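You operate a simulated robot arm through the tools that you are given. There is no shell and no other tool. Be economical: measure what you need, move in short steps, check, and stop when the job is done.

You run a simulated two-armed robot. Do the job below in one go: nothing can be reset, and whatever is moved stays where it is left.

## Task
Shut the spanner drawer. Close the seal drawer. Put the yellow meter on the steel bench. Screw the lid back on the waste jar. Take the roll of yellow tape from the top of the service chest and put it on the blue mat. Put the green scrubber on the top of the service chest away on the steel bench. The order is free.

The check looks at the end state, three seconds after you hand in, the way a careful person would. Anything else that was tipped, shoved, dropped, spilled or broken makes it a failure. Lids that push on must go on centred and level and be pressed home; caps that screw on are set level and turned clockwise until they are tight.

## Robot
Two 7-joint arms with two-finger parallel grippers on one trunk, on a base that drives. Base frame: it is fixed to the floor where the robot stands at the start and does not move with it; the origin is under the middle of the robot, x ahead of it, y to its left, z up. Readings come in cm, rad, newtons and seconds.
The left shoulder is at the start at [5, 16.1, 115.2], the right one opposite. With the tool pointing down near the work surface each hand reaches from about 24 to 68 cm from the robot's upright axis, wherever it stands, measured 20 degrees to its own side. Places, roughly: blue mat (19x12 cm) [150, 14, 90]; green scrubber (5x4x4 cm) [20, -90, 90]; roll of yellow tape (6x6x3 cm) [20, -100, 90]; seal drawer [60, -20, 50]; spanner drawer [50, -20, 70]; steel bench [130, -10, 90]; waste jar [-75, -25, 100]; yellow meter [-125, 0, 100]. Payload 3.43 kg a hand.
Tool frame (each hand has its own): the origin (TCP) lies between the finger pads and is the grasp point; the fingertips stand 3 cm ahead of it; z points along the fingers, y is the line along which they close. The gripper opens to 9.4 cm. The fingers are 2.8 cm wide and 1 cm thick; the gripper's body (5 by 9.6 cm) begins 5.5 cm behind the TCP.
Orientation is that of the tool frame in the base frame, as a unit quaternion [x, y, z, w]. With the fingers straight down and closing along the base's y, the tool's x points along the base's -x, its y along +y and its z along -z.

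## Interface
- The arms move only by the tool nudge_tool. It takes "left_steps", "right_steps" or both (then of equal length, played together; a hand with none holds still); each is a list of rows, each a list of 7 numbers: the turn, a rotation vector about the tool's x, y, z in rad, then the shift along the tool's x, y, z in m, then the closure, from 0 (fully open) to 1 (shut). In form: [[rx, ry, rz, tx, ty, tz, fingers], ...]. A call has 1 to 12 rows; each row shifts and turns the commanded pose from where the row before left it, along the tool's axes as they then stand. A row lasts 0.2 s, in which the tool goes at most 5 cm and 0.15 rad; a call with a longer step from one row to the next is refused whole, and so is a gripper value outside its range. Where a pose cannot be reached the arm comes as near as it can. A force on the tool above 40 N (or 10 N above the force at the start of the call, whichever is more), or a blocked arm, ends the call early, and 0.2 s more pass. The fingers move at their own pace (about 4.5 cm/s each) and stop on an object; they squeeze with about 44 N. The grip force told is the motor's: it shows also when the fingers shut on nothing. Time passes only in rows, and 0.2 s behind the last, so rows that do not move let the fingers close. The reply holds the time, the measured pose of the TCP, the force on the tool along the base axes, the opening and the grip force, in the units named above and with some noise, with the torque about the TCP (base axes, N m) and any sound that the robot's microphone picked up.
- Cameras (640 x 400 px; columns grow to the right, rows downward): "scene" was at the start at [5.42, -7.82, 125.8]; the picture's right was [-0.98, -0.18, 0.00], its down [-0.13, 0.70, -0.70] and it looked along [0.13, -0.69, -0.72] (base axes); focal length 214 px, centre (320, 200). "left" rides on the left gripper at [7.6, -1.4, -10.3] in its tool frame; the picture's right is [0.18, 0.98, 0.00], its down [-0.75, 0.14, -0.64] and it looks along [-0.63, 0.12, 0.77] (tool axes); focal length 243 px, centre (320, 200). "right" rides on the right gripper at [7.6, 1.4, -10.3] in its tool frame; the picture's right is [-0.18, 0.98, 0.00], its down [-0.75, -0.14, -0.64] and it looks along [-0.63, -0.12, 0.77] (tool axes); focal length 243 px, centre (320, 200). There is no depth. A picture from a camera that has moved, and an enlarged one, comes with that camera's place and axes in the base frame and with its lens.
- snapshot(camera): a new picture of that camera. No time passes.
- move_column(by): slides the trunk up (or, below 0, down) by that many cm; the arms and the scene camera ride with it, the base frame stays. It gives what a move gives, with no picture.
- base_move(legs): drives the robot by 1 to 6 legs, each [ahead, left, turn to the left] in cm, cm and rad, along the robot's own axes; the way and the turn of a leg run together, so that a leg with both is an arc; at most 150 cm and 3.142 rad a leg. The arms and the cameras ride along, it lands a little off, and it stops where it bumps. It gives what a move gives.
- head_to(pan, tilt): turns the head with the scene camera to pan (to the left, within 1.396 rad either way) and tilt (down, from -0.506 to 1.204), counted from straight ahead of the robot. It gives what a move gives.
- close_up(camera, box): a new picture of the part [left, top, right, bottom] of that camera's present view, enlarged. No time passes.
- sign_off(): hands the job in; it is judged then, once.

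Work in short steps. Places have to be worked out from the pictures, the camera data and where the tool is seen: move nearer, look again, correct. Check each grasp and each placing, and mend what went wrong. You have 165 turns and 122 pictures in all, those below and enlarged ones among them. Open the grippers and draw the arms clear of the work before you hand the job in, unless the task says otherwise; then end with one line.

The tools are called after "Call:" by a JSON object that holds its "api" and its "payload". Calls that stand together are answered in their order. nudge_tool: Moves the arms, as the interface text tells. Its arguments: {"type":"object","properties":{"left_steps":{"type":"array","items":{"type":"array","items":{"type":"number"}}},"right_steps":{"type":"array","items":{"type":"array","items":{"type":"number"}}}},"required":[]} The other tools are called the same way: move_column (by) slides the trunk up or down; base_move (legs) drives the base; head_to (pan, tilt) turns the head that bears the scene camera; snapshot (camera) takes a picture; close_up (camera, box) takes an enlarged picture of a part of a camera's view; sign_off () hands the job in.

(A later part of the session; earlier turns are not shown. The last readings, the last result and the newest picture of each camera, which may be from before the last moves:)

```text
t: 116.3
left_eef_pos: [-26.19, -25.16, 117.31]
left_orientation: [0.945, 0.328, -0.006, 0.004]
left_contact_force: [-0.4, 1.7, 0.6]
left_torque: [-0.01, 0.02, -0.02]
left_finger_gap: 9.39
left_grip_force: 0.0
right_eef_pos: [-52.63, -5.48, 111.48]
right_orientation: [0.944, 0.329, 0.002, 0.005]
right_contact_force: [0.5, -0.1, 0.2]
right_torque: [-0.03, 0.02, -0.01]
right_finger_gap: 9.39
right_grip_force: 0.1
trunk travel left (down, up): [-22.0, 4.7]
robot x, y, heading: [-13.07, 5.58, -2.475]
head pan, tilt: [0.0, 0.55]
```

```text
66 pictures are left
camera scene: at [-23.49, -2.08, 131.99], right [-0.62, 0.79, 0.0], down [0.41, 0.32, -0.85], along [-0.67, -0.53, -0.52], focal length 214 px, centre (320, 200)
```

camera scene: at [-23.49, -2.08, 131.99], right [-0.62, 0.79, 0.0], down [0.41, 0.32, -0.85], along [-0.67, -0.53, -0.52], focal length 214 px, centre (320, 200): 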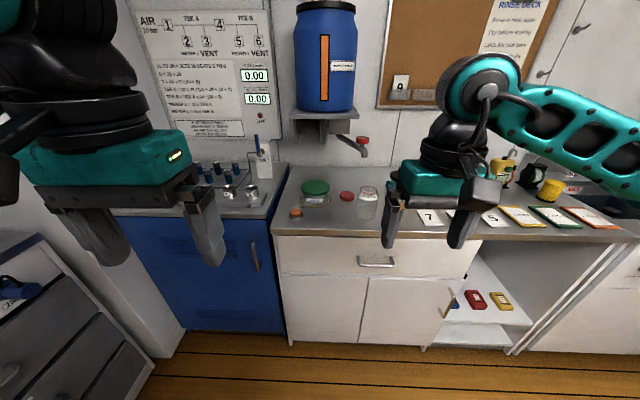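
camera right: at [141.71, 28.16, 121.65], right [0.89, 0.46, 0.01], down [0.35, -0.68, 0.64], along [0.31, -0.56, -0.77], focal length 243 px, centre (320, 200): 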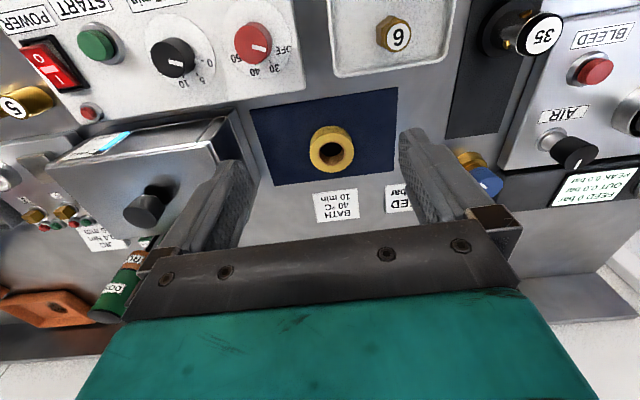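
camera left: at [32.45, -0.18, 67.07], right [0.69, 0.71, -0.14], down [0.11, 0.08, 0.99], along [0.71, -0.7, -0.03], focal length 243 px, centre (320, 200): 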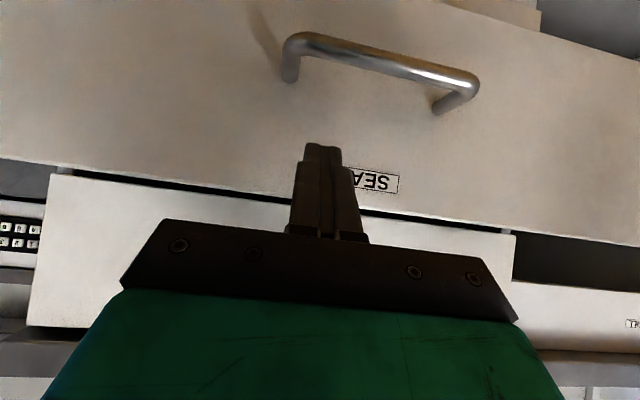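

Call:
{"api": "close_up", "payload": {"camera": "scene", "box": [270, 150, 430, 250]}}

Call:
{"api": "close_up", "payload": {"camera": "scene", "box": [450, 130, 640, 249]}}

```text
4.00 times, centred on (350, 200) of scene
camera zoom: at [-23.49, -2.08, 131.99], right [-0.62, 0.79, 0.0], down [0.41, 0.32, -0.85], along [-0.67, -0.53, -0.52], focal length 858 px, centre (200, 200)
```

zoom: 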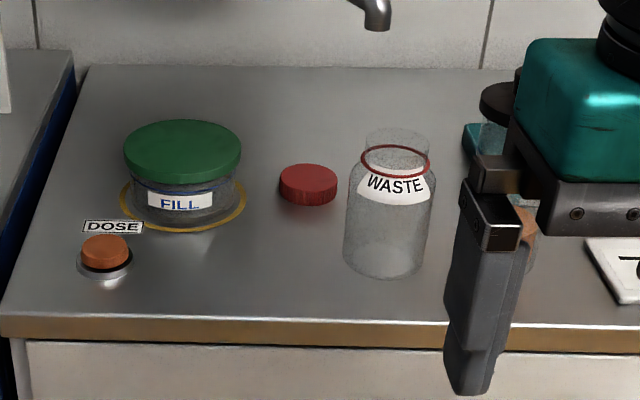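

```text
3.36 times, centred on (545, 190) of scene
camera zoom: at [-23.49, -2.08, 131.99], right [-0.62, 0.79, 0.0], down [0.41, 0.32, -0.85], along [-0.67, -0.53, -0.52], focal length 721 px, centre (-436, 235)
```

zoom: 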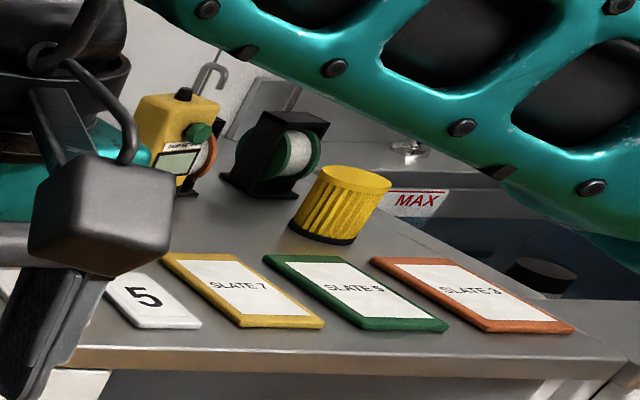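

Jar: base at about (-78.6, -25.7), 7.3 cm wide, mouth 5.3 cm at z≈102; red lid at about (-84.5, -37). The yellow meter is the yellow box with a screen further right at the rear. I sidestep right 10 and go ahead 20.

Call:
{"api": "base_move", "payload": {"legs": [[0, -10, 0], [20, 0, 0]]}}

Call:
{"api": "head_to", "payload": {"pan": 0.0, "tilt": 0.75}}

Call:
{"api": "snapshot", "payload": {"camera": "scene"}}

```text
t: 118.7
left_eef_pos: [-48.04, -29.49, 117.45]
left_orientation: [0.945, 0.327, -0.006, 0.004]
left_contact_force: [-0.4, 0.4, 0.3]
left_torque: [0.0, 0.0, -0.01]
left_finger_gap: 9.37
left_grip_force: 0.1
right_eef_pos: [-74.67, -9.84, 111.36]
right_orientation: [0.944, 0.329, 0.002, 0.006]
right_contact_force: [0.9, -0.3, -0.4]
right_torque: [-0.01, -0.02, -0.01]
right_finger_gap: 9.41
right_grip_force: 0.0
trunk travel left (down, up): [-22.0, 4.7]
robot x, y, heading: [-35.02, 1.35, -2.468]
head pan, tilt: [0.0, 0.55]
```

```text
t: 119.4
left_eef_pos: [-47.9, -29.67, 117.31]
left_orientation: [0.945, 0.328, -0.005, 0.004]
left_contact_force: [0.3, 0.5, 0.3]
left_torque: [0.02, -0.02, 0.01]
left_finger_gap: 9.39
left_grip_force: 0.1
right_eef_pos: [-74.66, -9.82, 111.3]
right_orientation: [0.944, 0.329, 0.002, 0.006]
right_contact_force: [-0.5, 0.1, -0.3]
right_torque: [-0.01, 0.0, 0.01]
right_finger_gap: 9.41
right_grip_force: 0.0
trunk travel left (down, up): [-22.0, 4.7]
robot x, y, heading: [-34.96, 1.48, -2.475]
head pan, tilt: [0.0, 0.75]
```

```text
63 pictures are left
camera scene: at [-44.72, -6.11, 130.26], right [-0.62, 0.79, 0.0], down [0.54, 0.42, -0.73], along [-0.57, -0.45, -0.68], focal length 214 px, centre (320, 200)
```

scene: 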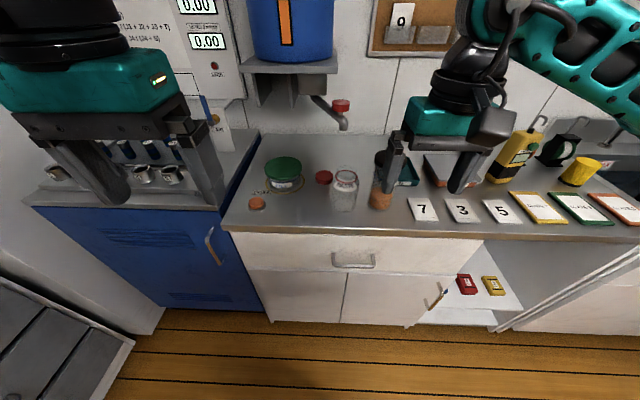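

Positions agree. I go 5 cm closer and bring the right hand over the red lid.

Call:
{"api": "base_move", "payload": {"legs": [[5, 0, 0]]}}

Call:
{"api": "nudge_tool", "payload": {"right_steps": [[0, 0, 0, -0.02, 0.04, -0.02, 0], [0, 0, 0, -0.02, 0.04, -0.02, 0], [0, 0, 0, -0.02, 0.04, 0, 0], [0, 0, 0, -0.02, 0.03, 0, 0], [0, 0, 0, 0, 0, 0, 0]]}}

Call:
{"api": "snapshot", "payload": {"camera": "right"}}

```text
t: 120.3
left_eef_pos: [-52.01, -32.78, 117.36]
left_orientation: [0.945, 0.327, -0.006, 0.004]
left_contact_force: [-0.8, -0.3, 0.4]
left_torque: [-0.02, 0.01, -0.01]
left_finger_gap: 9.39
left_grip_force: 0.0
right_eef_pos: [-78.46, -13.02, 111.32]
right_orientation: [0.945, 0.328, 0.001, 0.006]
right_contact_force: [-0.6, -0.3, 0.1]
right_torque: [0.06, -0.02, 0.0]
right_finger_gap: 9.38
right_grip_force: 0.0
trunk travel left (down, up): [-22.0, 4.7]
robot x, y, heading: [-38.62, -1.7, -2.475]
head pan, tilt: [0.0, 0.75]
```

```text
t: 121.5
left_eef_pos: [-51.85, -32.58, 117.44]
left_orientation: [0.945, 0.328, -0.006, 0.004]
left_contact_force: [1.4, 0.5, -0.2]
left_torque: [0.01, -0.02, 0.02]
left_finger_gap: 9.41
left_grip_force: 0.0
right_eef_pos: [-75.35, -29.6, 115.42]
right_orientation: [0.944, 0.328, 0.001, 0.006]
right_contact_force: [0.1, 0.4, -0.2]
right_torque: [-0.02, 0.0, 0.02]
right_finger_gap: 9.4
right_grip_force: 0.2
trunk travel left (down, up): [-22.0, 4.7]
robot x, y, heading: [-39.01, -1.52, -2.475]
head pan, tilt: [0.0, 0.75]
```

```text
62 pictures are left
camera right: at [-68.66, -25.76, 125.73], right [0.47, -0.88, 0.01], down [-0.68, -0.35, 0.64], along [-0.56, -0.31, -0.77], focal length 243 px, centre (320, 200)
```

right: 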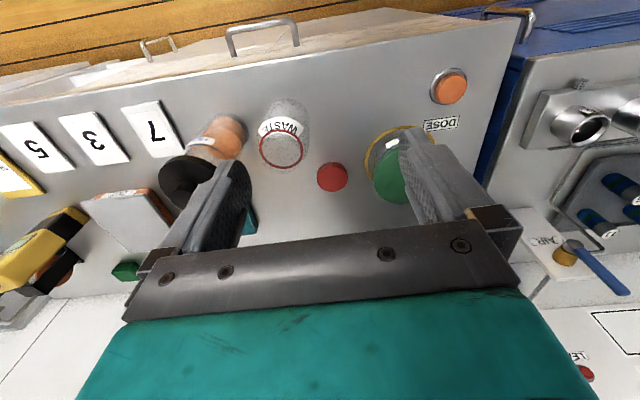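

Right-hand view puts the lid at about g≈92.5 (x -87.5, y -38.5), with the FILL jar close on its left. I'll grip it diagonally with the wrist camera turned away from the FILL jar: move over and rotate -1.97 rad.

Call:
{"api": "nudge_tool", "payload": {"right_steps": [[0, 0, 0, -0.035, 0, 0, 0], [0, 0, 0, -0.035, 0, 0, 0], [0, 0, 0, -0.035, 0, 0, 0], [0, 0, 0, -0.035, 0, 0, 0], [0, 0, -0.14, 0, 0, 0, 0], [0, 0, -0.14, 0, 0, 0, 0], [0, 0, -0.14, 0, 0, 0, 0], [0, 0, -0.14, 0, 0, 0, 0], [0, 0, -0.14, 0, 0, 0, 0], [0, 0, -0.14, 0, 0, 0, 0], [0, 0, -0.14, 0, 0, 0, 0]]}}

Call:
{"api": "nudge_tool", "payload": {"right_steps": [[0, 0, -0.14, 0, 0, 0, 0], [0, 0, -0.14, 0, 0, 0, 0], [0, 0, -0.14, 0, 0, 0, 0], [0, 0, -0.14, 0, 0, 0, 0], [0, 0, -0.14, 0, 0, 0, 0], [0, 0, -0.14, 0, 0, 0, 0], [0, 0, -0.14, 0, 0, 0, 0], [0, 0, 0, 0, 0, 0, 0]]}}

Call:
{"api": "snapshot", "payload": {"camera": "right"}}

Call:
{"api": "snapshot", "payload": {"camera": "scene"}}

```text
t: 123.9
left_eef_pos: [-51.84, -32.66, 117.41]
left_orientation: [0.944, 0.328, -0.006, 0.004]
left_contact_force: [0.2, -0.3, 1.1]
left_torque: [0.04, 0.02, 0.01]
left_finger_gap: 9.4
left_grip_force: 0.2
right_eef_pos: [-85.88, -31.62, 112.33]
right_orientation: [0.774, 0.633, -0.002, 0.006]
right_contact_force: [1.0, -0.5, 0.5]
right_torque: [0.03, 0.03, 0.02]
right_finger_gap: 9.42
right_grip_force: 0.1
right hand out of reach, approached as far as the arm can: row 4, 8, 9, 10, 11
trunk travel left (down, up): [-22.0, 4.7]
robot x, y, heading: [-38.84, -1.73, -2.476]
head pan, tilt: [0.0, 0.75]
```

```text
t: 125.7
left_eef_pos: [-51.79, -32.64, 117.36]
left_orientation: [0.944, 0.329, -0.006, 0.005]
left_contact_force: [0.0, 0.5, -0.5]
left_torque: [-0.02, -0.01, 0.0]
left_finger_gap: 9.41
left_grip_force: 0.0
right_eef_pos: [-85.02, -30.64, 112.36]
right_orientation: [0.752, 0.659, -0.003, 0.006]
right_contact_force: [-0.4, -0.3, 0.3]
right_torque: [-0.01, -0.01, -0.03]
right_finger_gap: 9.41
right_grip_force: 0.0
right hand out of reach, approached as far as the arm can: row 1, 2, 3, 4, 5, 6, 7
trunk travel left (down, up): [-22.0, 4.7]
robot x, y, heading: [-39.0, -1.91, -2.478]
head pan, tilt: [0.0, 0.75]
```

```text
61 pictures are left
camera right: at [-82.55, -23.09, 122.38], right [0.95, -0.31, 0.01], down [-0.24, -0.72, 0.65], along [-0.2, -0.62, -0.76], focal length 243 px, centre (320, 200)
```

right: 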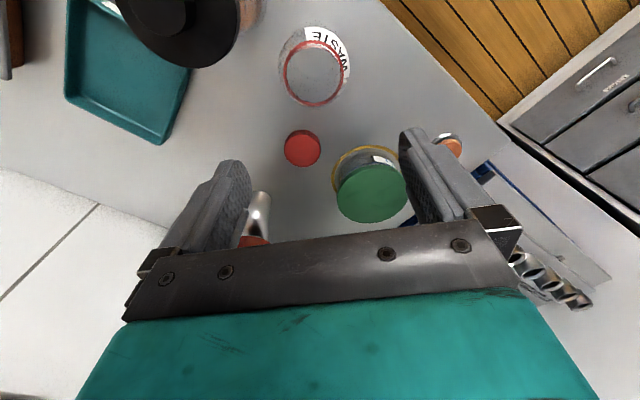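

```text
60 pictures are left
camera scene: at [-48.61, -9.18, 130.25], right [-0.62, 0.79, 0.0], down [0.54, 0.42, -0.73], along [-0.57, -0.45, -0.68], focal length 214 px, centre (320, 200)
```

scene: 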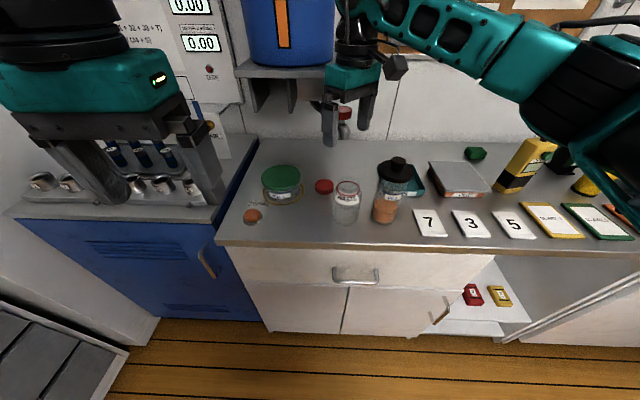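

The arm cannot turn that far that way here. Instead I'll turn the hand the other way (camera passes above the FILL lid, only z 96), and shift the base left 8 and ahead 6 for a better reach.

Call:
{"api": "base_move", "payload": {"legs": [[0, 8, 0], [5, 0, 0]]}}

Call:
{"api": "nudge_tool", "payload": {"right_steps": [[0, 0, 0.145, 0, 0, 0, 0], [0, 0, 0.145, 0, 0, 0, 0], [0, 0, 0.145, 0, 0, 0, 0], [0, 0, 0.145, 0, 0, 0, 0], [0, 0, 0.145, 0, 0, 0, 0], [0, 0, 0.145, 0, 0, 0, 0], [0, 0, 0.145, 0, 0, 0, 0], [0, 0, 0.145, 0, 0, 0, 0], [0, 0, 0.145, 0, 0, 0, 0], [0, 0, 0.145, 0, 0, 0, 0], [0, 0, 0.145, 0, 0, 0, 0], [0, 0, 0.145, 0, 0, 0, 0]]}}

Call:
{"api": "snapshot", "payload": {"camera": "right"}}

```text
t: 127.3
left_eef_pos: [-50.92, -41.97, 117.28]
left_orientation: [0.945, 0.328, -0.006, 0.004]
left_contact_force: [-0.4, 0.1, -0.6]
left_torque: [-0.01, 0.0, 0.0]
left_finger_gap: 9.41
left_grip_force: 0.0
right_eef_pos: [-83.83, -40.07, 112.24]
right_orientation: [0.752, 0.659, -0.001, 0.007]
right_contact_force: [0.1, 0.0, 0.4]
right_torque: [0.02, -0.07, 0.01]
right_finger_gap: 9.43
right_grip_force: 0.2
trunk travel left (down, up): [-22.0, 4.7]
robot x, y, heading: [-37.85, -11.32, -2.476]
head pan, tilt: [0.0, 0.75]
```

```text
t: 129.9
left_eef_pos: [-50.78, -41.97, 117.37]
left_orientation: [0.945, 0.328, -0.007, 0.004]
left_contact_force: [0.4, -1.0, -0.8]
left_torque: [0.02, -0.02, 0.0]
left_finger_gap: 9.4
left_grip_force: 0.0
right_eef_pos: [-83.89, -40.04, 112.21]
right_orientation: [0.988, -0.151, 0.004, 0.006]
right_contact_force: [-0.6, -0.2, -0.3]
right_torque: [0.01, 0.01, -0.04]
right_finger_gap: 9.4
right_grip_force: 0.0
trunk travel left (down, up): [-22.0, 4.7]
robot x, y, heading: [-37.93, -10.96, -2.47]
head pan, tilt: [0.0, 0.75]
```

```text
59 pictures are left
camera right: at [-77.1, -43.4, 122.56], right [-0.47, -0.88, 0.01], down [-0.68, 0.37, 0.63], along [-0.56, 0.29, -0.77], focal length 243 px, centre (320, 200)
```

right: 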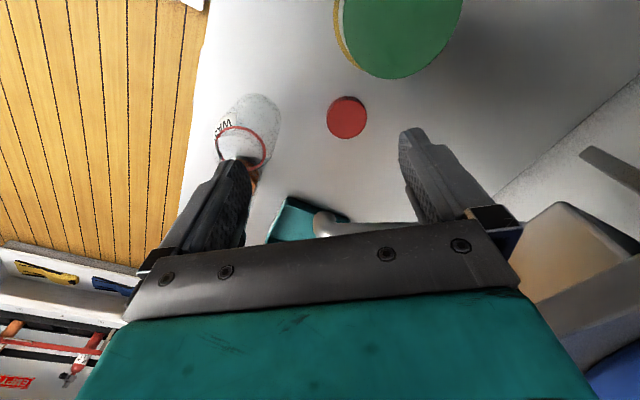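

Now the hand can turn freely here. Lid lies 4.6 cm ahead and 2.8 cm along the closing axis of the hand; I shift over it, add a bit of turn, and lower to look again.

Call:
{"api": "nudge_tool", "payload": {"right_steps": [[0, 0, 0, -0.023, 0.014, 0, 0], [0, 0, 0, -0.023, 0.014, 0, 0], [0, 0, 0.15, 0, 0, 0.03, 0.2], [0, 0, 0, 0, 0, 0.04, 0.2], [0, 0, 0, 0, 0, 0, 0.2]]}}

Call:
{"api": "snapshot", "payload": {"camera": "right"}}

```text
t: 131.1
left_eef_pos: [-50.89, -42.0, 117.36]
left_orientation: [0.945, 0.327, -0.006, 0.004]
left_contact_force: [1.3, 0.1, -0.5]
left_torque: [-0.05, -0.03, 0.02]
left_finger_gap: 9.38
left_grip_force: 0.0
right_eef_pos: [-89.14, -41.41, 105.19]
right_orientation: [0.974, -0.224, 0.004, 0.005]
right_contact_force: [0.4, -0.1, 2.9]
right_torque: [0.11, 0.06, 0.01]
right_finger_gap: 7.51
right_grip_force: 0.0
trunk travel left (down, up): [-22.0, 4.7]
robot x, y, heading: [-37.61, -10.81, -2.48]
head pan, tilt: [0.0, 0.75]
```

```text
58 pictures are left
camera right: at [-82.89, -45.74, 115.53], right [-0.6, -0.8, 0.01], down [-0.62, 0.47, 0.63], along [-0.51, 0.37, -0.77], focal length 243 px, centre (320, 200)
```

right: 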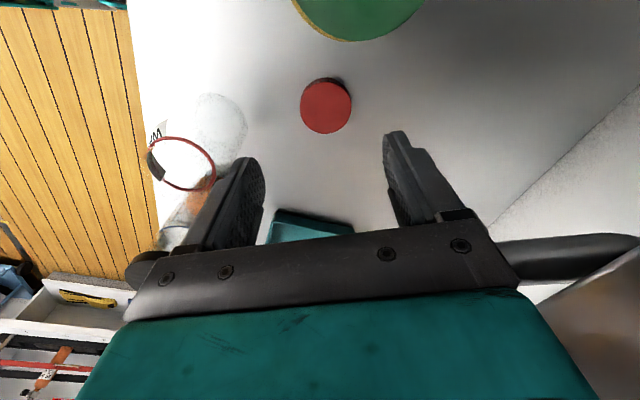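

A slight 3 N force shows; before lowering I check from the scene camera whether something touches.

Call:
{"api": "close_up", "payload": {"camera": "scene", "box": [220, 60, 460, 210]}}

```text
2.67 times, centred on (340, 135) of scene
camera zoom: at [-47.57, -18.5, 130.26], right [-0.62, 0.79, 0.0], down [0.54, 0.42, -0.73], along [-0.57, -0.45, -0.68], focal length 572 px, centre (267, 373)
```

zoom: 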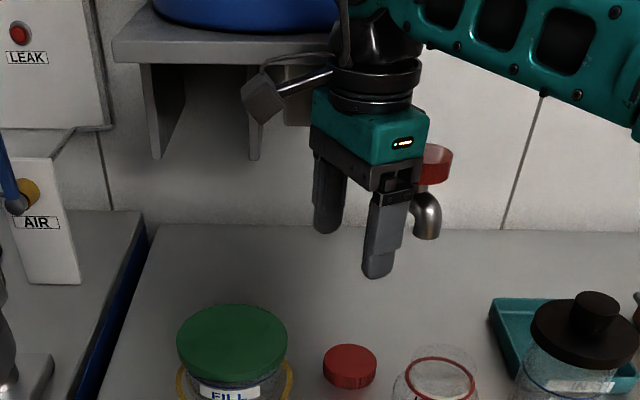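

Cross-checking both cameras shows this counter is lower (z≈86), so the lid (top z≈88) is really at about (-90.5, -40.9), and clear space around is larger. I correct 1.4 cm and lower.

Call:
{"api": "nudge_tool", "payload": {"right_steps": [[0, 0, 0, -0.014, 0.001, 0, 0.2], [0, 0, 0, 0, 0, 0.04, 0.2], [0, 0, 0, 0, 0, 0.04, 0.2], [0, 0, 0, 0, 0, 0.02, 0.2], [0, 0, 0, 0, 0, 0, 0.2]]}}

Call:
{"api": "snapshot", "payload": {"camera": "right"}}

```text
t: 131.6
left_eef_pos: [-50.6, -41.93, 117.48]
left_orientation: [0.945, 0.327, -0.008, 0.004]
left_contact_force: [-0.2, -0.1, 0.2]
left_torque: [0.03, -0.01, 0.03]
left_finger_gap: 9.42
left_grip_force: 0.2
right_eef_pos: [-89.79, -41.36, 105.28]
right_orientation: [0.976, -0.219, 0.001, 0.017]
right_contact_force: [13.4, 4.1, 14.2]
right_torque: [0.25, 1.16, -0.51]
right_finger_gap: 7.52
right_grip_force: 0.1
trunk travel left (down, up): [-22.0, 4.7]
robot x, y, heading: [-37.81, -10.89, -2.475]
head pan, tilt: [0.0, 0.75]
stopped in row 2 (right hand): the force on the tool passed its limit (the readings are from after the stop); the commanded pose is now the measured one
```

```text
56 pictures are left
camera right: at [-83.58, -45.4, 115.58], right [-0.59, -0.81, 0.03], down [-0.62, 0.47, 0.63], along [-0.52, 0.35, -0.78], focal length 243 px, centre (320, 200)
```

right: 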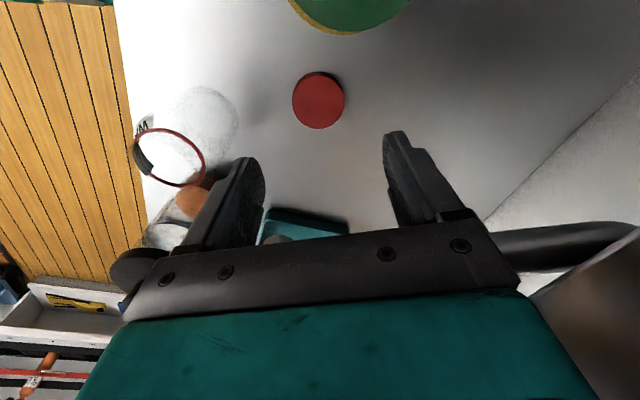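

The hand is touching the tap pipe behind it. I back off at once, up and away, and look where the tap is.

Call:
{"api": "nudge_tool", "payload": {"right_steps": [[0, 0, 0, 0.02, 0, -0.01, 0.2], [0, 0, 0, 0.03, 0, -0.02, 0.2], [0, 0, 0, 0.04, 0, -0.02, 0.2], [0, 0, 0, 0.04, 0, 0, 0.2], [0, 0, 0, 0.03, 0, 0, 0.2]]}}

Call:
{"api": "snapshot", "payload": {"camera": "right"}}

Call:
{"api": "close_up", "payload": {"camera": "scene", "box": [220, 60, 460, 210]}}

```text
t: 132.8
left_eef_pos: [-50.85, -41.99, 117.39]
left_orientation: [0.945, 0.328, -0.006, 0.003]
left_contact_force: [0.3, -0.5, 0.4]
left_torque: [-0.01, -0.01, 0.0]
left_finger_gap: 9.4
left_grip_force: 0.0
right_eef_pos: [-75.83, -48.03, 109.84]
right_orientation: [0.975, -0.221, 0.002, 0.014]
right_contact_force: [-0.3, 0.7, 0.1]
right_torque: [-0.01, -0.01, 0.0]
right_finger_gap: 7.55
right_grip_force: 0.0
trunk travel left (down, up): [-22.0, 4.7]
robot x, y, heading: [-37.92, -11.02, -2.475]
head pan, tilt: [0.0, 0.75]
```

```text
55 pictures are left
camera right: at [-69.55, -52.2, 120.24], right [-0.59, -0.81, 0.03], down [-0.62, 0.47, 0.63], along [-0.52, 0.36, -0.78], focal length 243 px, centre (320, 200)
```

right: 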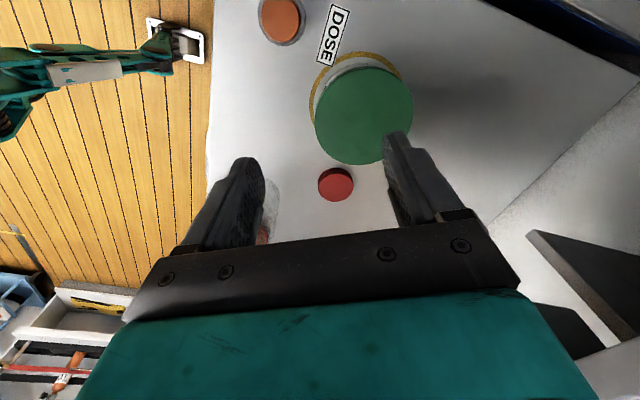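

```text
2.67 times, centred on (340, 135) of scene
camera zoom: at [-47.53, -18.54, 130.26], right [-0.62, 0.79, 0.0], down [0.54, 0.42, -0.73], along [-0.57, -0.45, -0.68], focal length 572 px, centre (267, 373)
```

zoom: 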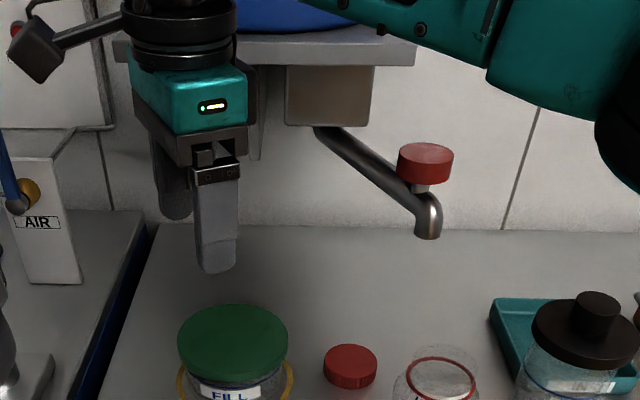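

The tap's spout overhangs at about z 105 just right of the lid, so a vertical grasp won't do. I'll lean the hand back-left (20°) and slide in under it: first set the orientation out here.

Call:
{"api": "nudge_tool", "payload": {"right_steps": [[0, 0, -0.14, 0, 0, 0, 0.2], [0, 0, -0.14, 0, 0, 0, 0.2], [0, -0.13, 0, 0, 0, 0, 0.2], [0, -0.13, 0, 0, 0, 0, 0.2], [0, -0.13, 0, 0, 0, 0, 0.2]]}}

Call:
{"api": "snapshot", "payload": {"camera": "right"}}

```text
t: 134.0
left_eef_pos: [-50.81, -42.0, 117.36]
left_orientation: [0.944, 0.328, -0.006, 0.004]
left_contact_force: [0.1, 0.5, 0.9]
left_torque: [-0.06, -0.01, 0.0]
left_finger_gap: 9.4
left_grip_force: 0.1
right_eef_pos: [-75.77, -48.11, 109.92]
right_orientation: [0.977, -0.084, -0.195, -0.001]
right_contact_force: [0.5, -0.4, 0.3]
right_torque: [0.02, -0.03, 0.02]
right_finger_gap: 7.53
right_grip_force: 0.1
trunk travel left (down, up): [-22.0, 4.7]
robot x, y, heading: [-37.83, -10.75, -2.474]
head pan, tilt: [0.0, 0.75]
```

```text
53 pictures are left
camera right: at [-65.19, -50.98, 116.53], right [-0.33, -0.94, 0.1], down [-0.42, 0.24, 0.88], along [-0.85, 0.25, -0.47], focal length 243 px, centre (320, 200)
```

right: 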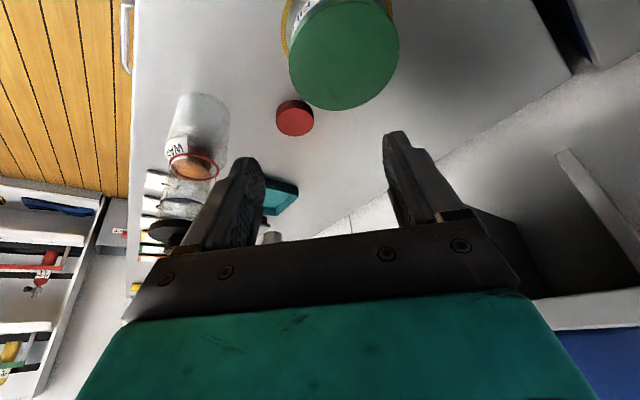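

Hand leans as wanted. The lid is at (-90.2, -41.1); in tool axes I shift (-6.4, -5.2) cm, then advance along the fingers in part, and check.

Call:
{"api": "nudge_tool", "payload": {"right_steps": [[0, 0, 0, -0.032, -0.026, 0, 0.2], [0, 0, 0, -0.032, -0.026, 0, 0.2], [0, 0, 0, 0, 0, 0.04, 0.2], [0, 0, 0, 0, 0, 0.04, 0.2], [0, 0, 0, 0, 0, 0.04, 0.2], [0, 0, 0, 0, 0, 0.03, 0.2], [0, 0, 0, 0, 0, 0, 0.2]]}}

Call:
{"api": "snapshot", "payload": {"camera": "right"}}

Call:
{"api": "close_up", "payload": {"camera": "scene", "box": [220, 60, 460, 210]}}

```text
t: 135.6
left_eef_pos: [-50.79, -42.03, 117.38]
left_orientation: [0.945, 0.327, -0.006, 0.004]
left_contact_force: [0.7, -0.1, 0.3]
left_torque: [0.01, 0.01, -0.01]
left_finger_gap: 9.41
left_grip_force: 0.1
right_eef_pos: [-86.42, -41.47, 98.35]
right_orientation: [0.977, -0.084, -0.194, -0.002]
right_contact_force: [-0.1, -0.3, 0.1]
right_torque: [0.01, -0.02, 0.0]
right_finger_gap: 7.5
right_grip_force: 0.1
trunk travel left (down, up): [-22.0, 4.7]
robot x, y, heading: [-37.99, -11.06, -2.475]
head pan, tilt: [0.0, 0.75]
```

```text
52 pictures are left
camera right: at [-75.87, -44.32, 104.94], right [-0.33, -0.94, 0.1], down [-0.42, 0.24, 0.88], along [-0.85, 0.25, -0.47], focal length 243 px, centre (320, 200)
```

right: 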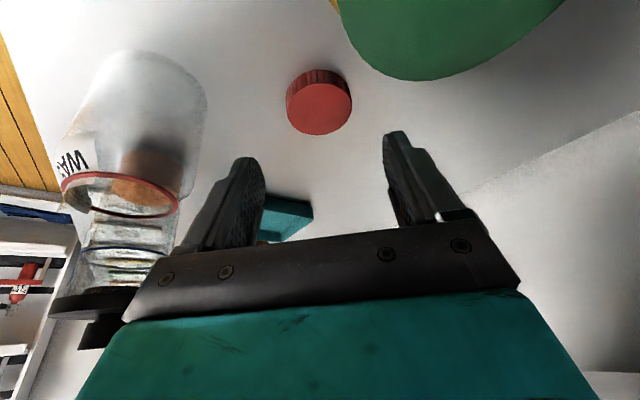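

```text
2.67 times, centred on (340, 135) of scene
camera zoom: at [-47.57, -18.52, 130.25], right [-0.62, 0.79, 0.0], down [0.54, 0.42, -0.73], along [-0.57, -0.45, -0.68], focal length 572 px, centre (267, 373)
```

zoom: 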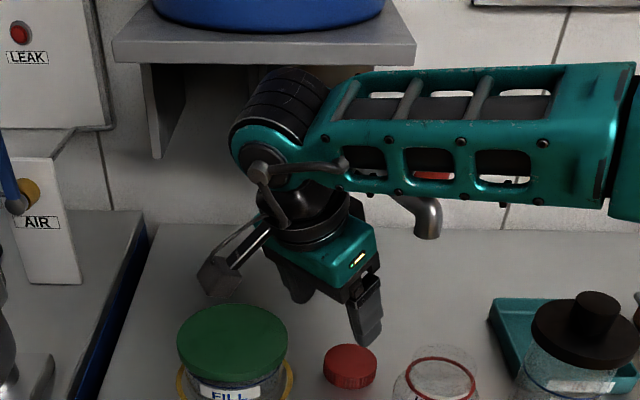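

Gripping this way would bring the right forearm down onto the tap. The left arm comes from the other side, so I'll use the left hand for the lid: withdraw the right hand the way it came and straighten it.

Call:
{"api": "nudge_tool", "payload": {"right_steps": [[0, 0, 0, 0, 0, -0.04, 0], [0, 0, 0, 0, 0, -0.04, 0], [0, 0, 0, 0, 0, -0.04, 0], [0, 0, 0, 0.04, 0.02, -0.02, 0], [0, 0.13, 0, 0.04, 0, 0, 0], [0, 0.13, 0, 0, 0, 0, 0], [0, 0.12, 0, 0, 0, 0, 0], [0, 0, -0.14, 0, 0, 0, 0], [0, 0, -0.14, 0, 0, 0, 0], [0, 0, -0.14, 0, 0, 0, 0], [0, 0, -0.14, 0, 0, 0, 0], [0, 0, -0.14, 0, 0, 0, 0]]}}

Call:
{"api": "nudge_tool", "payload": {"right_steps": [[0, 0, -0.13, 0.04, 0, 0, 0], [0, 0, 0, 0.04, 0, 0, 0], [0, 0, 0, 0.04, 0, 0, 0], [0, 0, 0, 0.04, 0, 0, 0], [0, 0, 0, 0.03, 0, 0, 0]]}}

```text
t: 138.2
left_eef_pos: [-50.7, -42.02, 117.31]
left_orientation: [0.944, 0.328, -0.006, 0.003]
left_contact_force: [0.3, 0.3, 0.0]
left_torque: [-0.01, -0.01, -0.03]
left_finger_gap: 9.39
left_grip_force: 0.1
right_eef_pos: [-74.05, -45.12, 108.43]
right_orientation: [0.964, 0.265, -0.01, 0.012]
right_contact_force: [-0.2, 0.4, -0.3]
right_torque: [0.01, 0.02, -0.01]
right_finger_gap: 9.4
right_grip_force: 0.1
trunk travel left (down, up): [-22.0, 4.7]
robot x, y, heading: [-37.71, -11.06, -2.477]
head pan, tilt: [0.0, 0.75]
```

```text
t: 139.5
left_eef_pos: [-50.43, -41.66, 117.21]
left_orientation: [0.949, 0.316, 0.001, 0.002]
left_contact_force: [1.3, 1.1, 0.5]
left_torque: [0.03, -0.03, -0.09]
left_finger_gap: 9.4
left_grip_force: 0.0
right_eef_pos: [-59.66, -34.24, 107.97]
right_orientation: [0.95, 0.312, -0.016, 0.01]
right_contact_force: [-1.9, -0.5, 0.4]
right_torque: [0.07, -0.09, -0.1]
right_finger_gap: 9.38
right_grip_force: 0.0
trunk travel left (down, up): [-22.0, 4.7]
robot x, y, heading: [-38.21, -11.29, -2.469]
head pan, tilt: [0.0, 0.75]
stopped in row 5 (left hand): the force on the tool passed its limit (the readings are from after the stop); the commanded pose is now the measured one
```

The hands brushed each other; I move the right hand off to the right and shift the base right 12.

Call:
{"api": "nudge_tool", "payload": {"right_steps": [[0, 0, 0, -0.01, -0.03, 0, 0], [0, 0, 0, 0, -0.04, 0, 0], [0, 0, 0, 0, -0.04, 0, 0], [0, 0, 0, 0, -0.04, 0, 0], [0, 0, 0, 0.02, -0.04, 0, 0]]}}

Call:
{"api": "base_move", "payload": {"legs": [[0, -13, 0]]}}

Call:
{"api": "snapshot", "payload": {"camera": "left"}}

Call:
{"api": "snapshot", "payload": {"camera": "scene"}}

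```text
t: 140.7
left_eef_pos: [-50.59, -41.53, 117.31]
left_orientation: [0.949, 0.315, 0.001, 0.004]
left_contact_force: [-0.5, 0.2, 0.3]
left_torque: [-0.02, 0.04, 0.01]
left_finger_gap: 9.42
left_grip_force: 0.1
right_eef_pos: [-70.12, -18.18, 107.58]
right_orientation: [0.95, 0.312, -0.014, 0.012]
right_contact_force: [-0.8, -0.3, 0.6]
right_torque: [0.01, 0.0, 0.03]
right_finger_gap: 9.41
right_grip_force: 0.0
trunk travel left (down, up): [-22.0, 4.7]
robot x, y, heading: [-37.89, -10.95, -2.474]
head pan, tilt: [0.0, 0.75]
```

```text
t: 142.0
left_eef_pos: [-58.6, -31.38, 117.4]
left_orientation: [0.949, 0.315, 0.001, 0.004]
left_contact_force: [-0.1, -0.1, 0.4]
left_torque: [-0.03, -0.01, 0.0]
left_finger_gap: 9.4
left_grip_force: 0.0
right_eef_pos: [-78.13, -8.0, 107.5]
right_orientation: [0.95, 0.312, -0.015, 0.011]
right_contact_force: [-0.2, 0.6, -0.3]
right_torque: [-0.04, -0.01, -0.02]
right_finger_gap: 9.38
right_grip_force: 0.1
trunk travel left (down, up): [-22.0, 4.7]
robot x, y, heading: [-46.14, -0.76, -2.473]
head pan, tilt: [0.0, 0.75]
```

```text
50 pictures are left
camera left: at [-53.37, -25.51, 127.5], right [0.74, -0.68, 0.01], down [-0.52, -0.56, 0.64], along [-0.43, -0.48, -0.77], focal length 243 px, centre (320, 200)
```

left: 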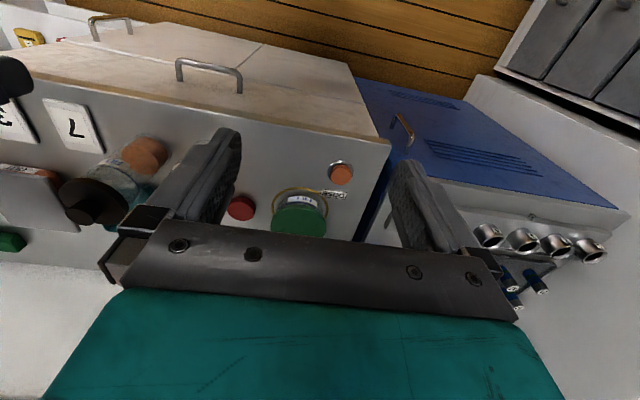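

```text
49 pictures are left
camera scene: at [-55.67, -8.27, 130.25], right [-0.62, 0.78, 0.0], down [0.54, 0.42, -0.73], along [-0.57, -0.45, -0.68], focal length 214 px, centre (320, 200)
```

scene: 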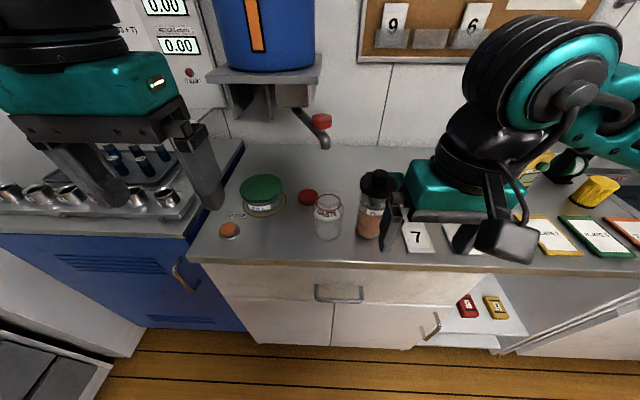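

Now the left hand: forward 16 cm, yaw +0.5 and lean back 0.36 rad.

Call:
{"api": "nudge_tool", "payload": {"left_steps": [[0, 0, 0, -0.04, 0, 0, 0.2], [0, 0, 0, -0.04, 0, 0, 0.2], [0, 0, 0, -0.04, 0, 0, 0.2], [0, 0, 0, -0.04, 0, 0, 0.2], [0, 0, 0.13, 0, 0, 0, 0.2], [0, 0, 0.13, 0, 0, 0, 0.2], [0, 0, 0.13, 0, 0, 0, 0.2], [0, 0, 0.1, 0, 0, 0, 0.2], [0, -0.12, 0, 0, 0, 0, 0.2], [0, -0.12, 0, 0, 0, 0, 0.2], [0, -0.12, 0, 0, 0, 0, 0.2]]}}

Call:
{"api": "snapshot", "payload": {"camera": "left"}}

```text
t: 144.4
left_eef_pos: [-71.3, -41.1, 117.25]
left_orientation: [0.981, 0.075, -0.179, 0.017]
left_contact_force: [0.0, 0.2, -0.9]
left_torque: [0.03, 0.01, 0.01]
left_finger_gap: 7.5
left_grip_force: 0.0
right_eef_pos: [-78.13, -8.1, 107.58]
right_orientation: [0.95, 0.313, -0.016, 0.011]
right_contact_force: [0.1, 0.4, -0.9]
right_torque: [0.01, -0.02, 0.0]
right_finger_gap: 9.37
right_grip_force: 0.0
trunk travel left (down, up): [-22.0, 4.7]
robot x, y, heading: [-45.72, -0.61, -2.482]
head pan, tilt: [0.0, 0.75]
```

```text
48 pictures are left
camera left: at [-60.89, -37.84, 124.16], right [0.32, -0.95, -0.06], down [-0.45, -0.21, 0.87], along [-0.83, -0.25, -0.5], focal length 243 px, centre (320, 200)
```

left: 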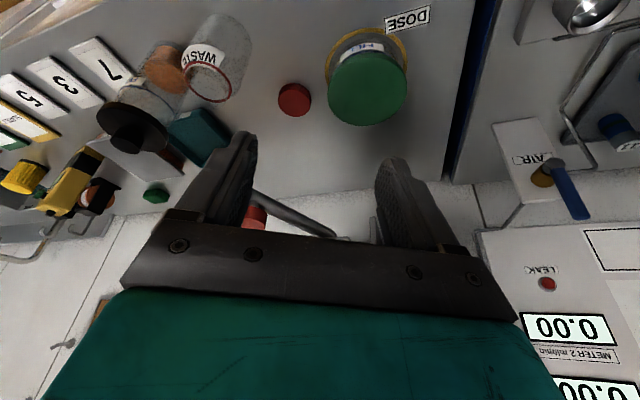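

Left hand sees the lid; in tool axes it is (-7.4, -3.3, 32.6) cm away. I shift sideways and advance 22 cm along the fingers, then check.

Call:
{"api": "nudge_tool", "payload": {"left_steps": [[0, 0, 0, -0.037, -0.016, 0, 0.2], [0, 0, 0, -0.037, -0.016, 0, 0.2], [0, 0, 0, 0, 0, 0.045, 0.2], [0, 0, 0, 0, 0, 0.045, 0.2], [0, 0, 0, 0, 0, 0.045, 0.2], [0, 0, 0, 0, 0, 0.045, 0.2], [0, 0, 0, 0, 0, 0.04, 0.2], [0, 0, 0, 0, 0, 0, 0.2]]}}

Call:
{"api": "snapshot", "payload": {"camera": "left"}}

Call:
{"api": "close_up", "payload": {"camera": "scene", "box": [160, 80, 400, 230]}}

```text
t: 146.2
left_eef_pos: [-86.23, -40.26, 99.14]
left_orientation: [0.981, 0.075, -0.177, 0.016]
left_contact_force: [-0.3, 0.9, 0.1]
left_torque: [0.0, -0.02, 0.0]
left_finger_gap: 7.54
left_grip_force: 0.0
right_eef_pos: [-78.11, -8.14, 107.41]
right_orientation: [0.95, 0.313, -0.015, 0.012]
right_contact_force: [-0.3, 0.2, 0.2]
right_torque: [0.0, 0.01, 0.01]
right_finger_gap: 9.42
right_grip_force: 0.1
trunk travel left (down, up): [-22.0, 4.7]
robot x, y, heading: [-45.52, -1.03, -2.47]
head pan, tilt: [0.0, 0.75]
```

```text
47 pictures are left
camera left: at [-75.82, -37.04, 106.08], right [0.32, -0.95, -0.06], down [-0.45, -0.21, 0.87], along [-0.83, -0.25, -0.5], focal length 243 px, centre (320, 200)
```

left: 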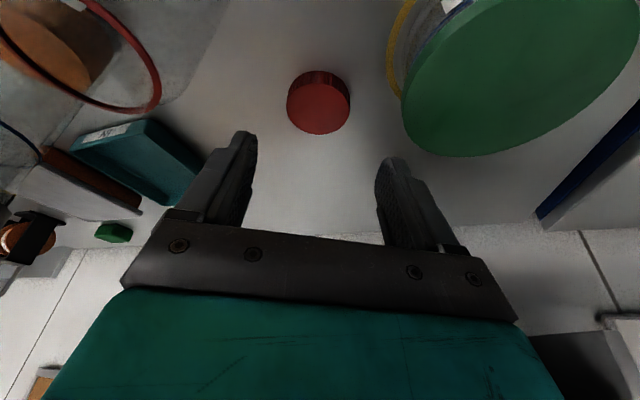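

```text
2.67 times, centred on (280, 155) of scene
camera zoom: at [-55.6, -8.33, 130.26], right [-0.62, 0.78, 0.0], down [0.54, 0.42, -0.73], along [-0.57, -0.45, -0.68], focal length 572 px, centre (427, 320)
```

zoom: 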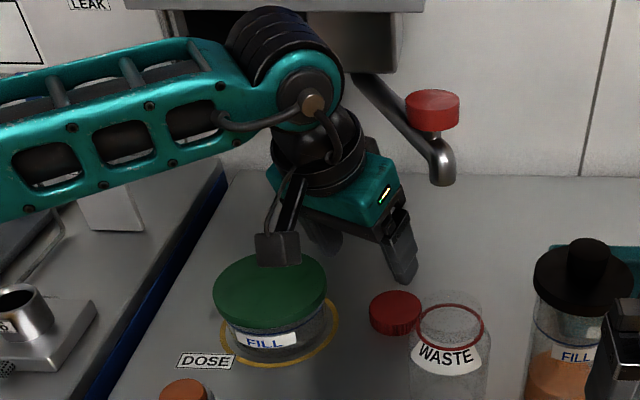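

Clear of the tap. The lid is dead ahead along the fingers; I advance 10 cm with small correction.

Call:
{"api": "nudge_tool", "payload": {"left_steps": [[0, 0, 0, -0.0015, -0.003, 0.03, 0.2], [0, 0, 0, 0, 0, 0.03, 0.2], [0, 0, 0, 0, 0, 0.03, 0.2], [0, 0, 0, 0, 0, 0.008, 0.2], [0, 0, 0, 0, 0, 0, 0.2]]}}

Call:
{"api": "snapshot", "payload": {"camera": "left"}}

```text
t: 147.4
left_eef_pos: [-89.84, -40.51, 89.98]
left_orientation: [0.981, 0.075, -0.178, 0.016]
left_contact_force: [0.8, 0.0, 0.5]
left_torque: [0.01, -0.01, -0.04]
left_finger_gap: 7.51
left_grip_force: 0.1
right_eef_pos: [-78.16, -8.05, 107.54]
right_orientation: [0.95, 0.312, -0.015, 0.011]
right_contact_force: [-0.5, 0.0, -0.3]
right_torque: [-0.01, 0.0, 0.04]
right_finger_gap: 9.42
right_grip_force: 0.1
trunk travel left (down, up): [-22.0, 4.7]
robot x, y, heading: [-45.94, -1.0, -2.472]
head pan, tilt: [0.0, 0.75]
```

```text
45 pictures are left
camera left: at [-79.45, -37.29, 96.93], right [0.32, -0.95, -0.06], down [-0.46, -0.21, 0.87], along [-0.83, -0.25, -0.5], focal length 243 px, centre (320, 200)
```

left: 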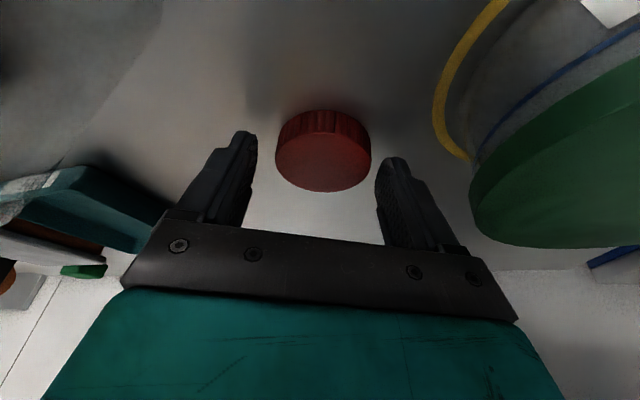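

Lid is centred between the fingers. A touch further, then close and check the grip.

Call:
{"api": "nudge_tool", "payload": {"left_steps": [[0, 0, 0, 0.001, 0, 0.003, 0.2], [0, 0, 0, 0, 0, 0, 1], [0, 0, 0, 0, 0, 0, 1], [0, 0, 0, 0, 0, 0, 1], [0, 0, 0, 0, 0, 0, 1]]}}

Call:
{"api": "nudge_tool", "payload": {"left_steps": [[0, 0, 0, 0, 0, -0.04, 1], [0, 0, 0, 0, 0, -0.04, 1], [0, 0, 0, 0, 0, -0.04, 1], [0, 0, 0, 0, 0, -0.04, 1], [0, 0, 0, 0.02, 0, -0.04, 1], [0, 0, 0, 0.03, 0, 0, 1]]}}

Call:
{"api": "snapshot", "payload": {"camera": "left"}}

```text
t: 148.6
left_eef_pos: [-89.87, -40.42, 89.67]
left_orientation: [0.981, 0.075, -0.177, 0.015]
left_contact_force: [0.3, 0.4, 0.3]
left_torque: [0.02, -0.01, -0.01]
left_finger_gap: 5.6
left_grip_force: 44.3
right_eef_pos: [-78.21, -8.16, 107.58]
right_orientation: [0.95, 0.312, -0.015, 0.011]
right_contact_force: [0.8, -0.3, -0.1]
right_torque: [0.01, 0.02, 0.02]
right_finger_gap: 9.4
right_grip_force: 0.1
trunk travel left (down, up): [-22.0, 4.7]
robot x, y, heading: [-46.13, -0.72, -2.477]
head pan, tilt: [0.0, 0.75]
```

```text
t: 150.0
left_eef_pos: [-78.21, -38.65, 106.81]
left_orientation: [0.981, 0.076, -0.178, 0.016]
left_contact_force: [0.6, 0.5, -0.7]
left_torque: [-0.01, -0.01, 0.01]
left_finger_gap: 5.59
left_grip_force: 44.2
right_eef_pos: [-78.1, -8.29, 107.55]
right_orientation: [0.95, 0.313, -0.015, 0.012]
right_contact_force: [0.5, 0.1, 0.9]
right_torque: [-0.01, 0.0, 0.0]
right_finger_gap: 9.41
right_grip_force: 0.0
trunk travel left (down, up): [-22.0, 4.7]
robot x, y, heading: [-45.61, -0.55, -2.476]
head pan, tilt: [0.0, 0.75]
```

```text
44 pictures are left
camera left: at [-67.77, -35.41, 113.68], right [0.32, -0.95, -0.06], down [-0.45, -0.21, 0.87], along [-0.83, -0.25, -0.5], focal length 243 px, centre (320, 200)
```

left: 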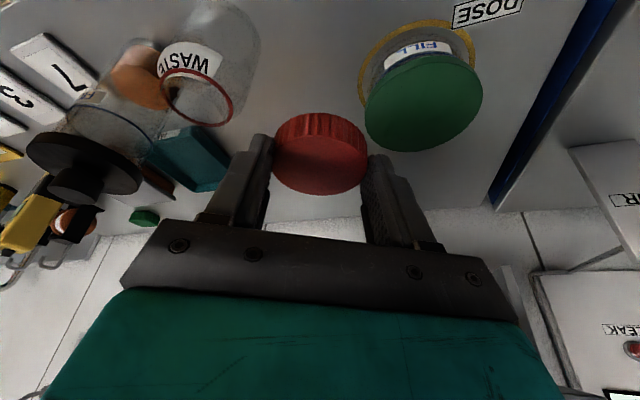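

Lid held (gap 5.6) and level. Now I'll steady the jar with the right hand: pitch it forward (~55°) and bring it in front of the jar; the left hand moves a bit aside.

Call:
{"api": "nudge_tool", "payload": {"left_steps": [[0, 0, 0, 0, 0.02, 0, 1], [0, 0, 0, 0, 0.02, -0.02, 1], [0, 0, 0, 0, 0, -0.02, 1], [0, 0, 0, 0, 0, 0, 1], [0, 0, 0, 0, 0, 0, 1], [0, 0, 0, 0, 0, 0, 1], [0, 0, 0, 0, 0, 0, 1], [0, 0, 0, 0, 0, 0, 1], [0, 0, 0, 0, 0, 0, 1], [0, 0, 0, 0, 0, 0, 1]], "right_steps": [[0, -0.137, 0, 0, 0.0177, 0, 0], [0, -0.137, 0, 0, 0.0177, 0, 0], [0, -0.137, 0, 0, 0.0177, 0, 0], [0, -0.137, 0, 0, 0.0177, 0, 0], [0, -0.137, 0, 0, 0.0177, 0, 0], [0, -0.137, 0, 0, 0.0177, 0, 0], [0, -0.137, 0, 0, 0.0177, 0, 0], [0, 0, 0, 0.01, 0, 0.03, 0], [0, 0, 0, 0.01, 0, 0.03, 0], [0, 0, 0, 0, 0, 0, 0]]}}

Call:
{"api": "snapshot", "payload": {"camera": "right"}}

Call:
{"api": "snapshot", "payload": {"camera": "scene"}}

```text
t: 152.2
left_eef_pos: [-76.33, -42.46, 110.54]
left_orientation: [0.981, 0.075, -0.178, 0.016]
left_contact_force: [0.0, -0.4, -1.0]
left_torque: [-0.02, 0.0, -0.01]
left_finger_gap: 5.61
left_grip_force: 43.4
right_eef_pos: [-74.06, -21.16, 102.77]
right_orientation: [0.836, 0.272, -0.452, 0.155]
right_contact_force: [0.9, 0.9, 0.2]
right_torque: [-0.05, -0.02, 0.04]
right_finger_gap: 9.38
right_grip_force: 0.1
right hand out of reach, approached as far as the arm can: row 4
trunk travel left (down, up): [-22.0, 4.7]
robot x, y, heading: [-45.56, -0.62, -2.472]
head pan, tilt: [0.0, 0.75]
```

```text
43 pictures are left
camera right: at [-62.94, -14.51, 101.96], right [0.5, -0.85, 0.17], down [0.01, 0.2, 0.98], along [-0.86, -0.49, 0.11], focal length 243 px, centre (320, 200)
```

right: 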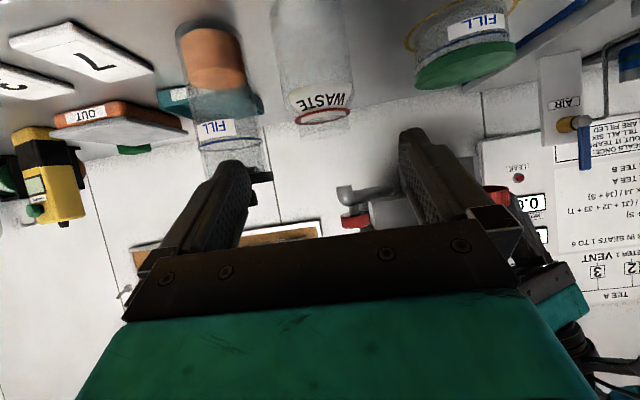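

```text
42 pictures are left
camera scene: at [-55.62, -8.33, 130.25], right [-0.62, 0.78, 0.0], down [0.54, 0.42, -0.73], along [-0.57, -0.45, -0.68], focal length 214 px, centre (320, 200)
```

scene: 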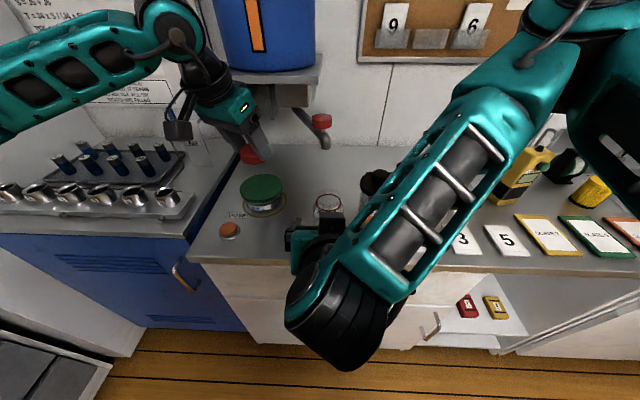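

The jar sits centred between the right fingers' line. I drop 2.3 cm along tool x and advance 9 cm, then check before the last bit.

Call:
{"api": "nudge_tool", "payload": {"right_steps": [[0, 0, 0, 0.023, 0, 0, 0], [0, 0, 0, 0, 0, 0.03, 0], [0, 0, 0, 0, 0, 0.03, 0], [0, 0, 0, 0, 0, 0.03, 0], [0, 0, 0, 0, 0, 0, 0]]}}

Call:
{"api": "snapshot", "payload": {"camera": "right"}}

Call:
{"api": "snapshot", "payload": {"camera": "left"}}

```text
t: 153.4
left_eef_pos: [-76.38, -42.38, 110.44]
left_orientation: [0.981, 0.075, -0.178, 0.016]
left_contact_force: [-0.2, 1.0, -0.8]
left_torque: [0.03, -0.01, 0.0]
left_finger_gap: 5.6
left_grip_force: 43.8
right_eef_pos: [-78.95, -24.83, 96.03]
right_orientation: [0.836, 0.272, -0.452, 0.154]
right_contact_force: [0.0, -1.0, 1.0]
right_torque: [-0.03, 0.0, 0.02]
right_finger_gap: 9.41
right_grip_force: 0.1
trunk travel left (down, up): [-22.0, 4.7]
robot x, y, heading: [-45.51, -1.17, -2.475]
head pan, tilt: [0.0, 0.75]
```

```text
41 pictures are left
camera right: at [-67.91, -18.27, 95.21], right [0.5, -0.85, 0.17], down [0.01, 0.2, 0.98], along [-0.86, -0.49, 0.11], focal length 243 px, centre (320, 200)
```

right: 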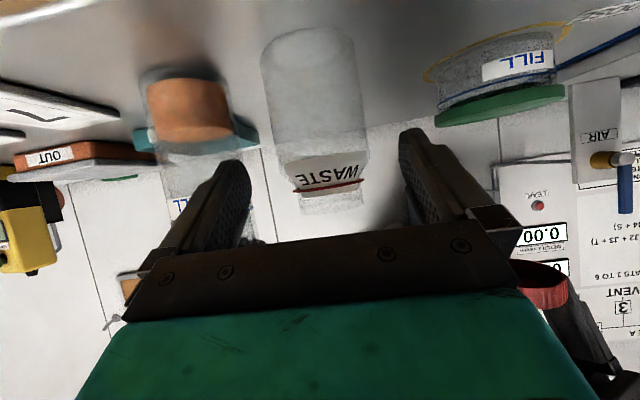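

```text
40 pictures are left
camera left: at [-65.94, -39.21, 117.42], right [0.32, -0.95, -0.06], down [-0.45, -0.21, 0.87], along [-0.83, -0.25, -0.5], focal length 243 px, centre (320, 200)
```

left: 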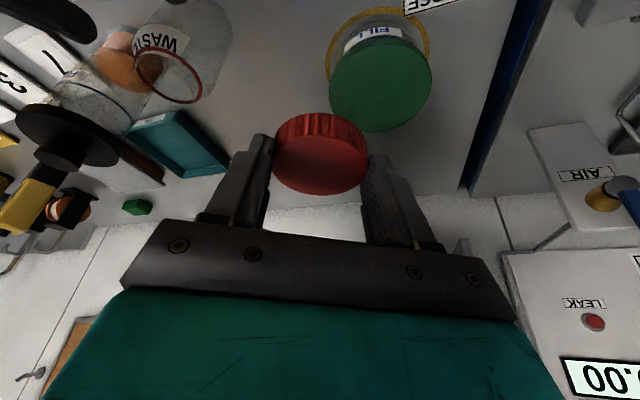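

The jar is centred. I advance 5.5 cm and close gently on it.

Call:
{"api": "nudge_tool", "payload": {"right_steps": [[0, 0, 0, 0, 0, 0.02, 0], [0, 0, 0, 0, 0, 0.02, 0], [0, 0, 0, 0, 0, 0.015, 0], [0, 0, 0, 0, 0, 0, 0]]}}

Call:
{"api": "snapshot", "payload": {"camera": "right"}}

```text
t: 154.4
left_eef_pos: [-76.36, -42.35, 110.55]
left_orientation: [0.981, 0.075, -0.178, 0.016]
left_contact_force: [-0.4, 0.1, 0.0]
left_torque: [0.0, 0.0, 0.01]
left_finger_gap: 5.58
left_grip_force: 44.3
right_eef_pos: [-82.78, -27.69, 92.97]
right_orientation: [0.836, 0.272, -0.452, 0.154]
right_contact_force: [-0.1, 0.8, -0.7]
right_torque: [0.01, -0.03, 0.0]
right_finger_gap: 9.41
right_grip_force: 0.0
trunk travel left (down, up): [-22.0, 4.7]
robot x, y, heading: [-45.76, -0.53, -2.475]
head pan, tilt: [0.0, 0.75]
```

```text
39 pictures are left
camera right: at [-71.63, -21.1, 92.22], right [0.5, -0.85, 0.17], down [0.01, 0.2, 0.98], along [-0.86, -0.49, 0.11], focal length 243 px, centre (320, 200)
```

right: 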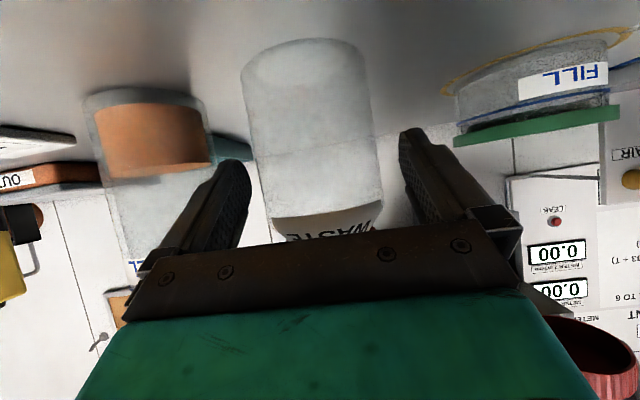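

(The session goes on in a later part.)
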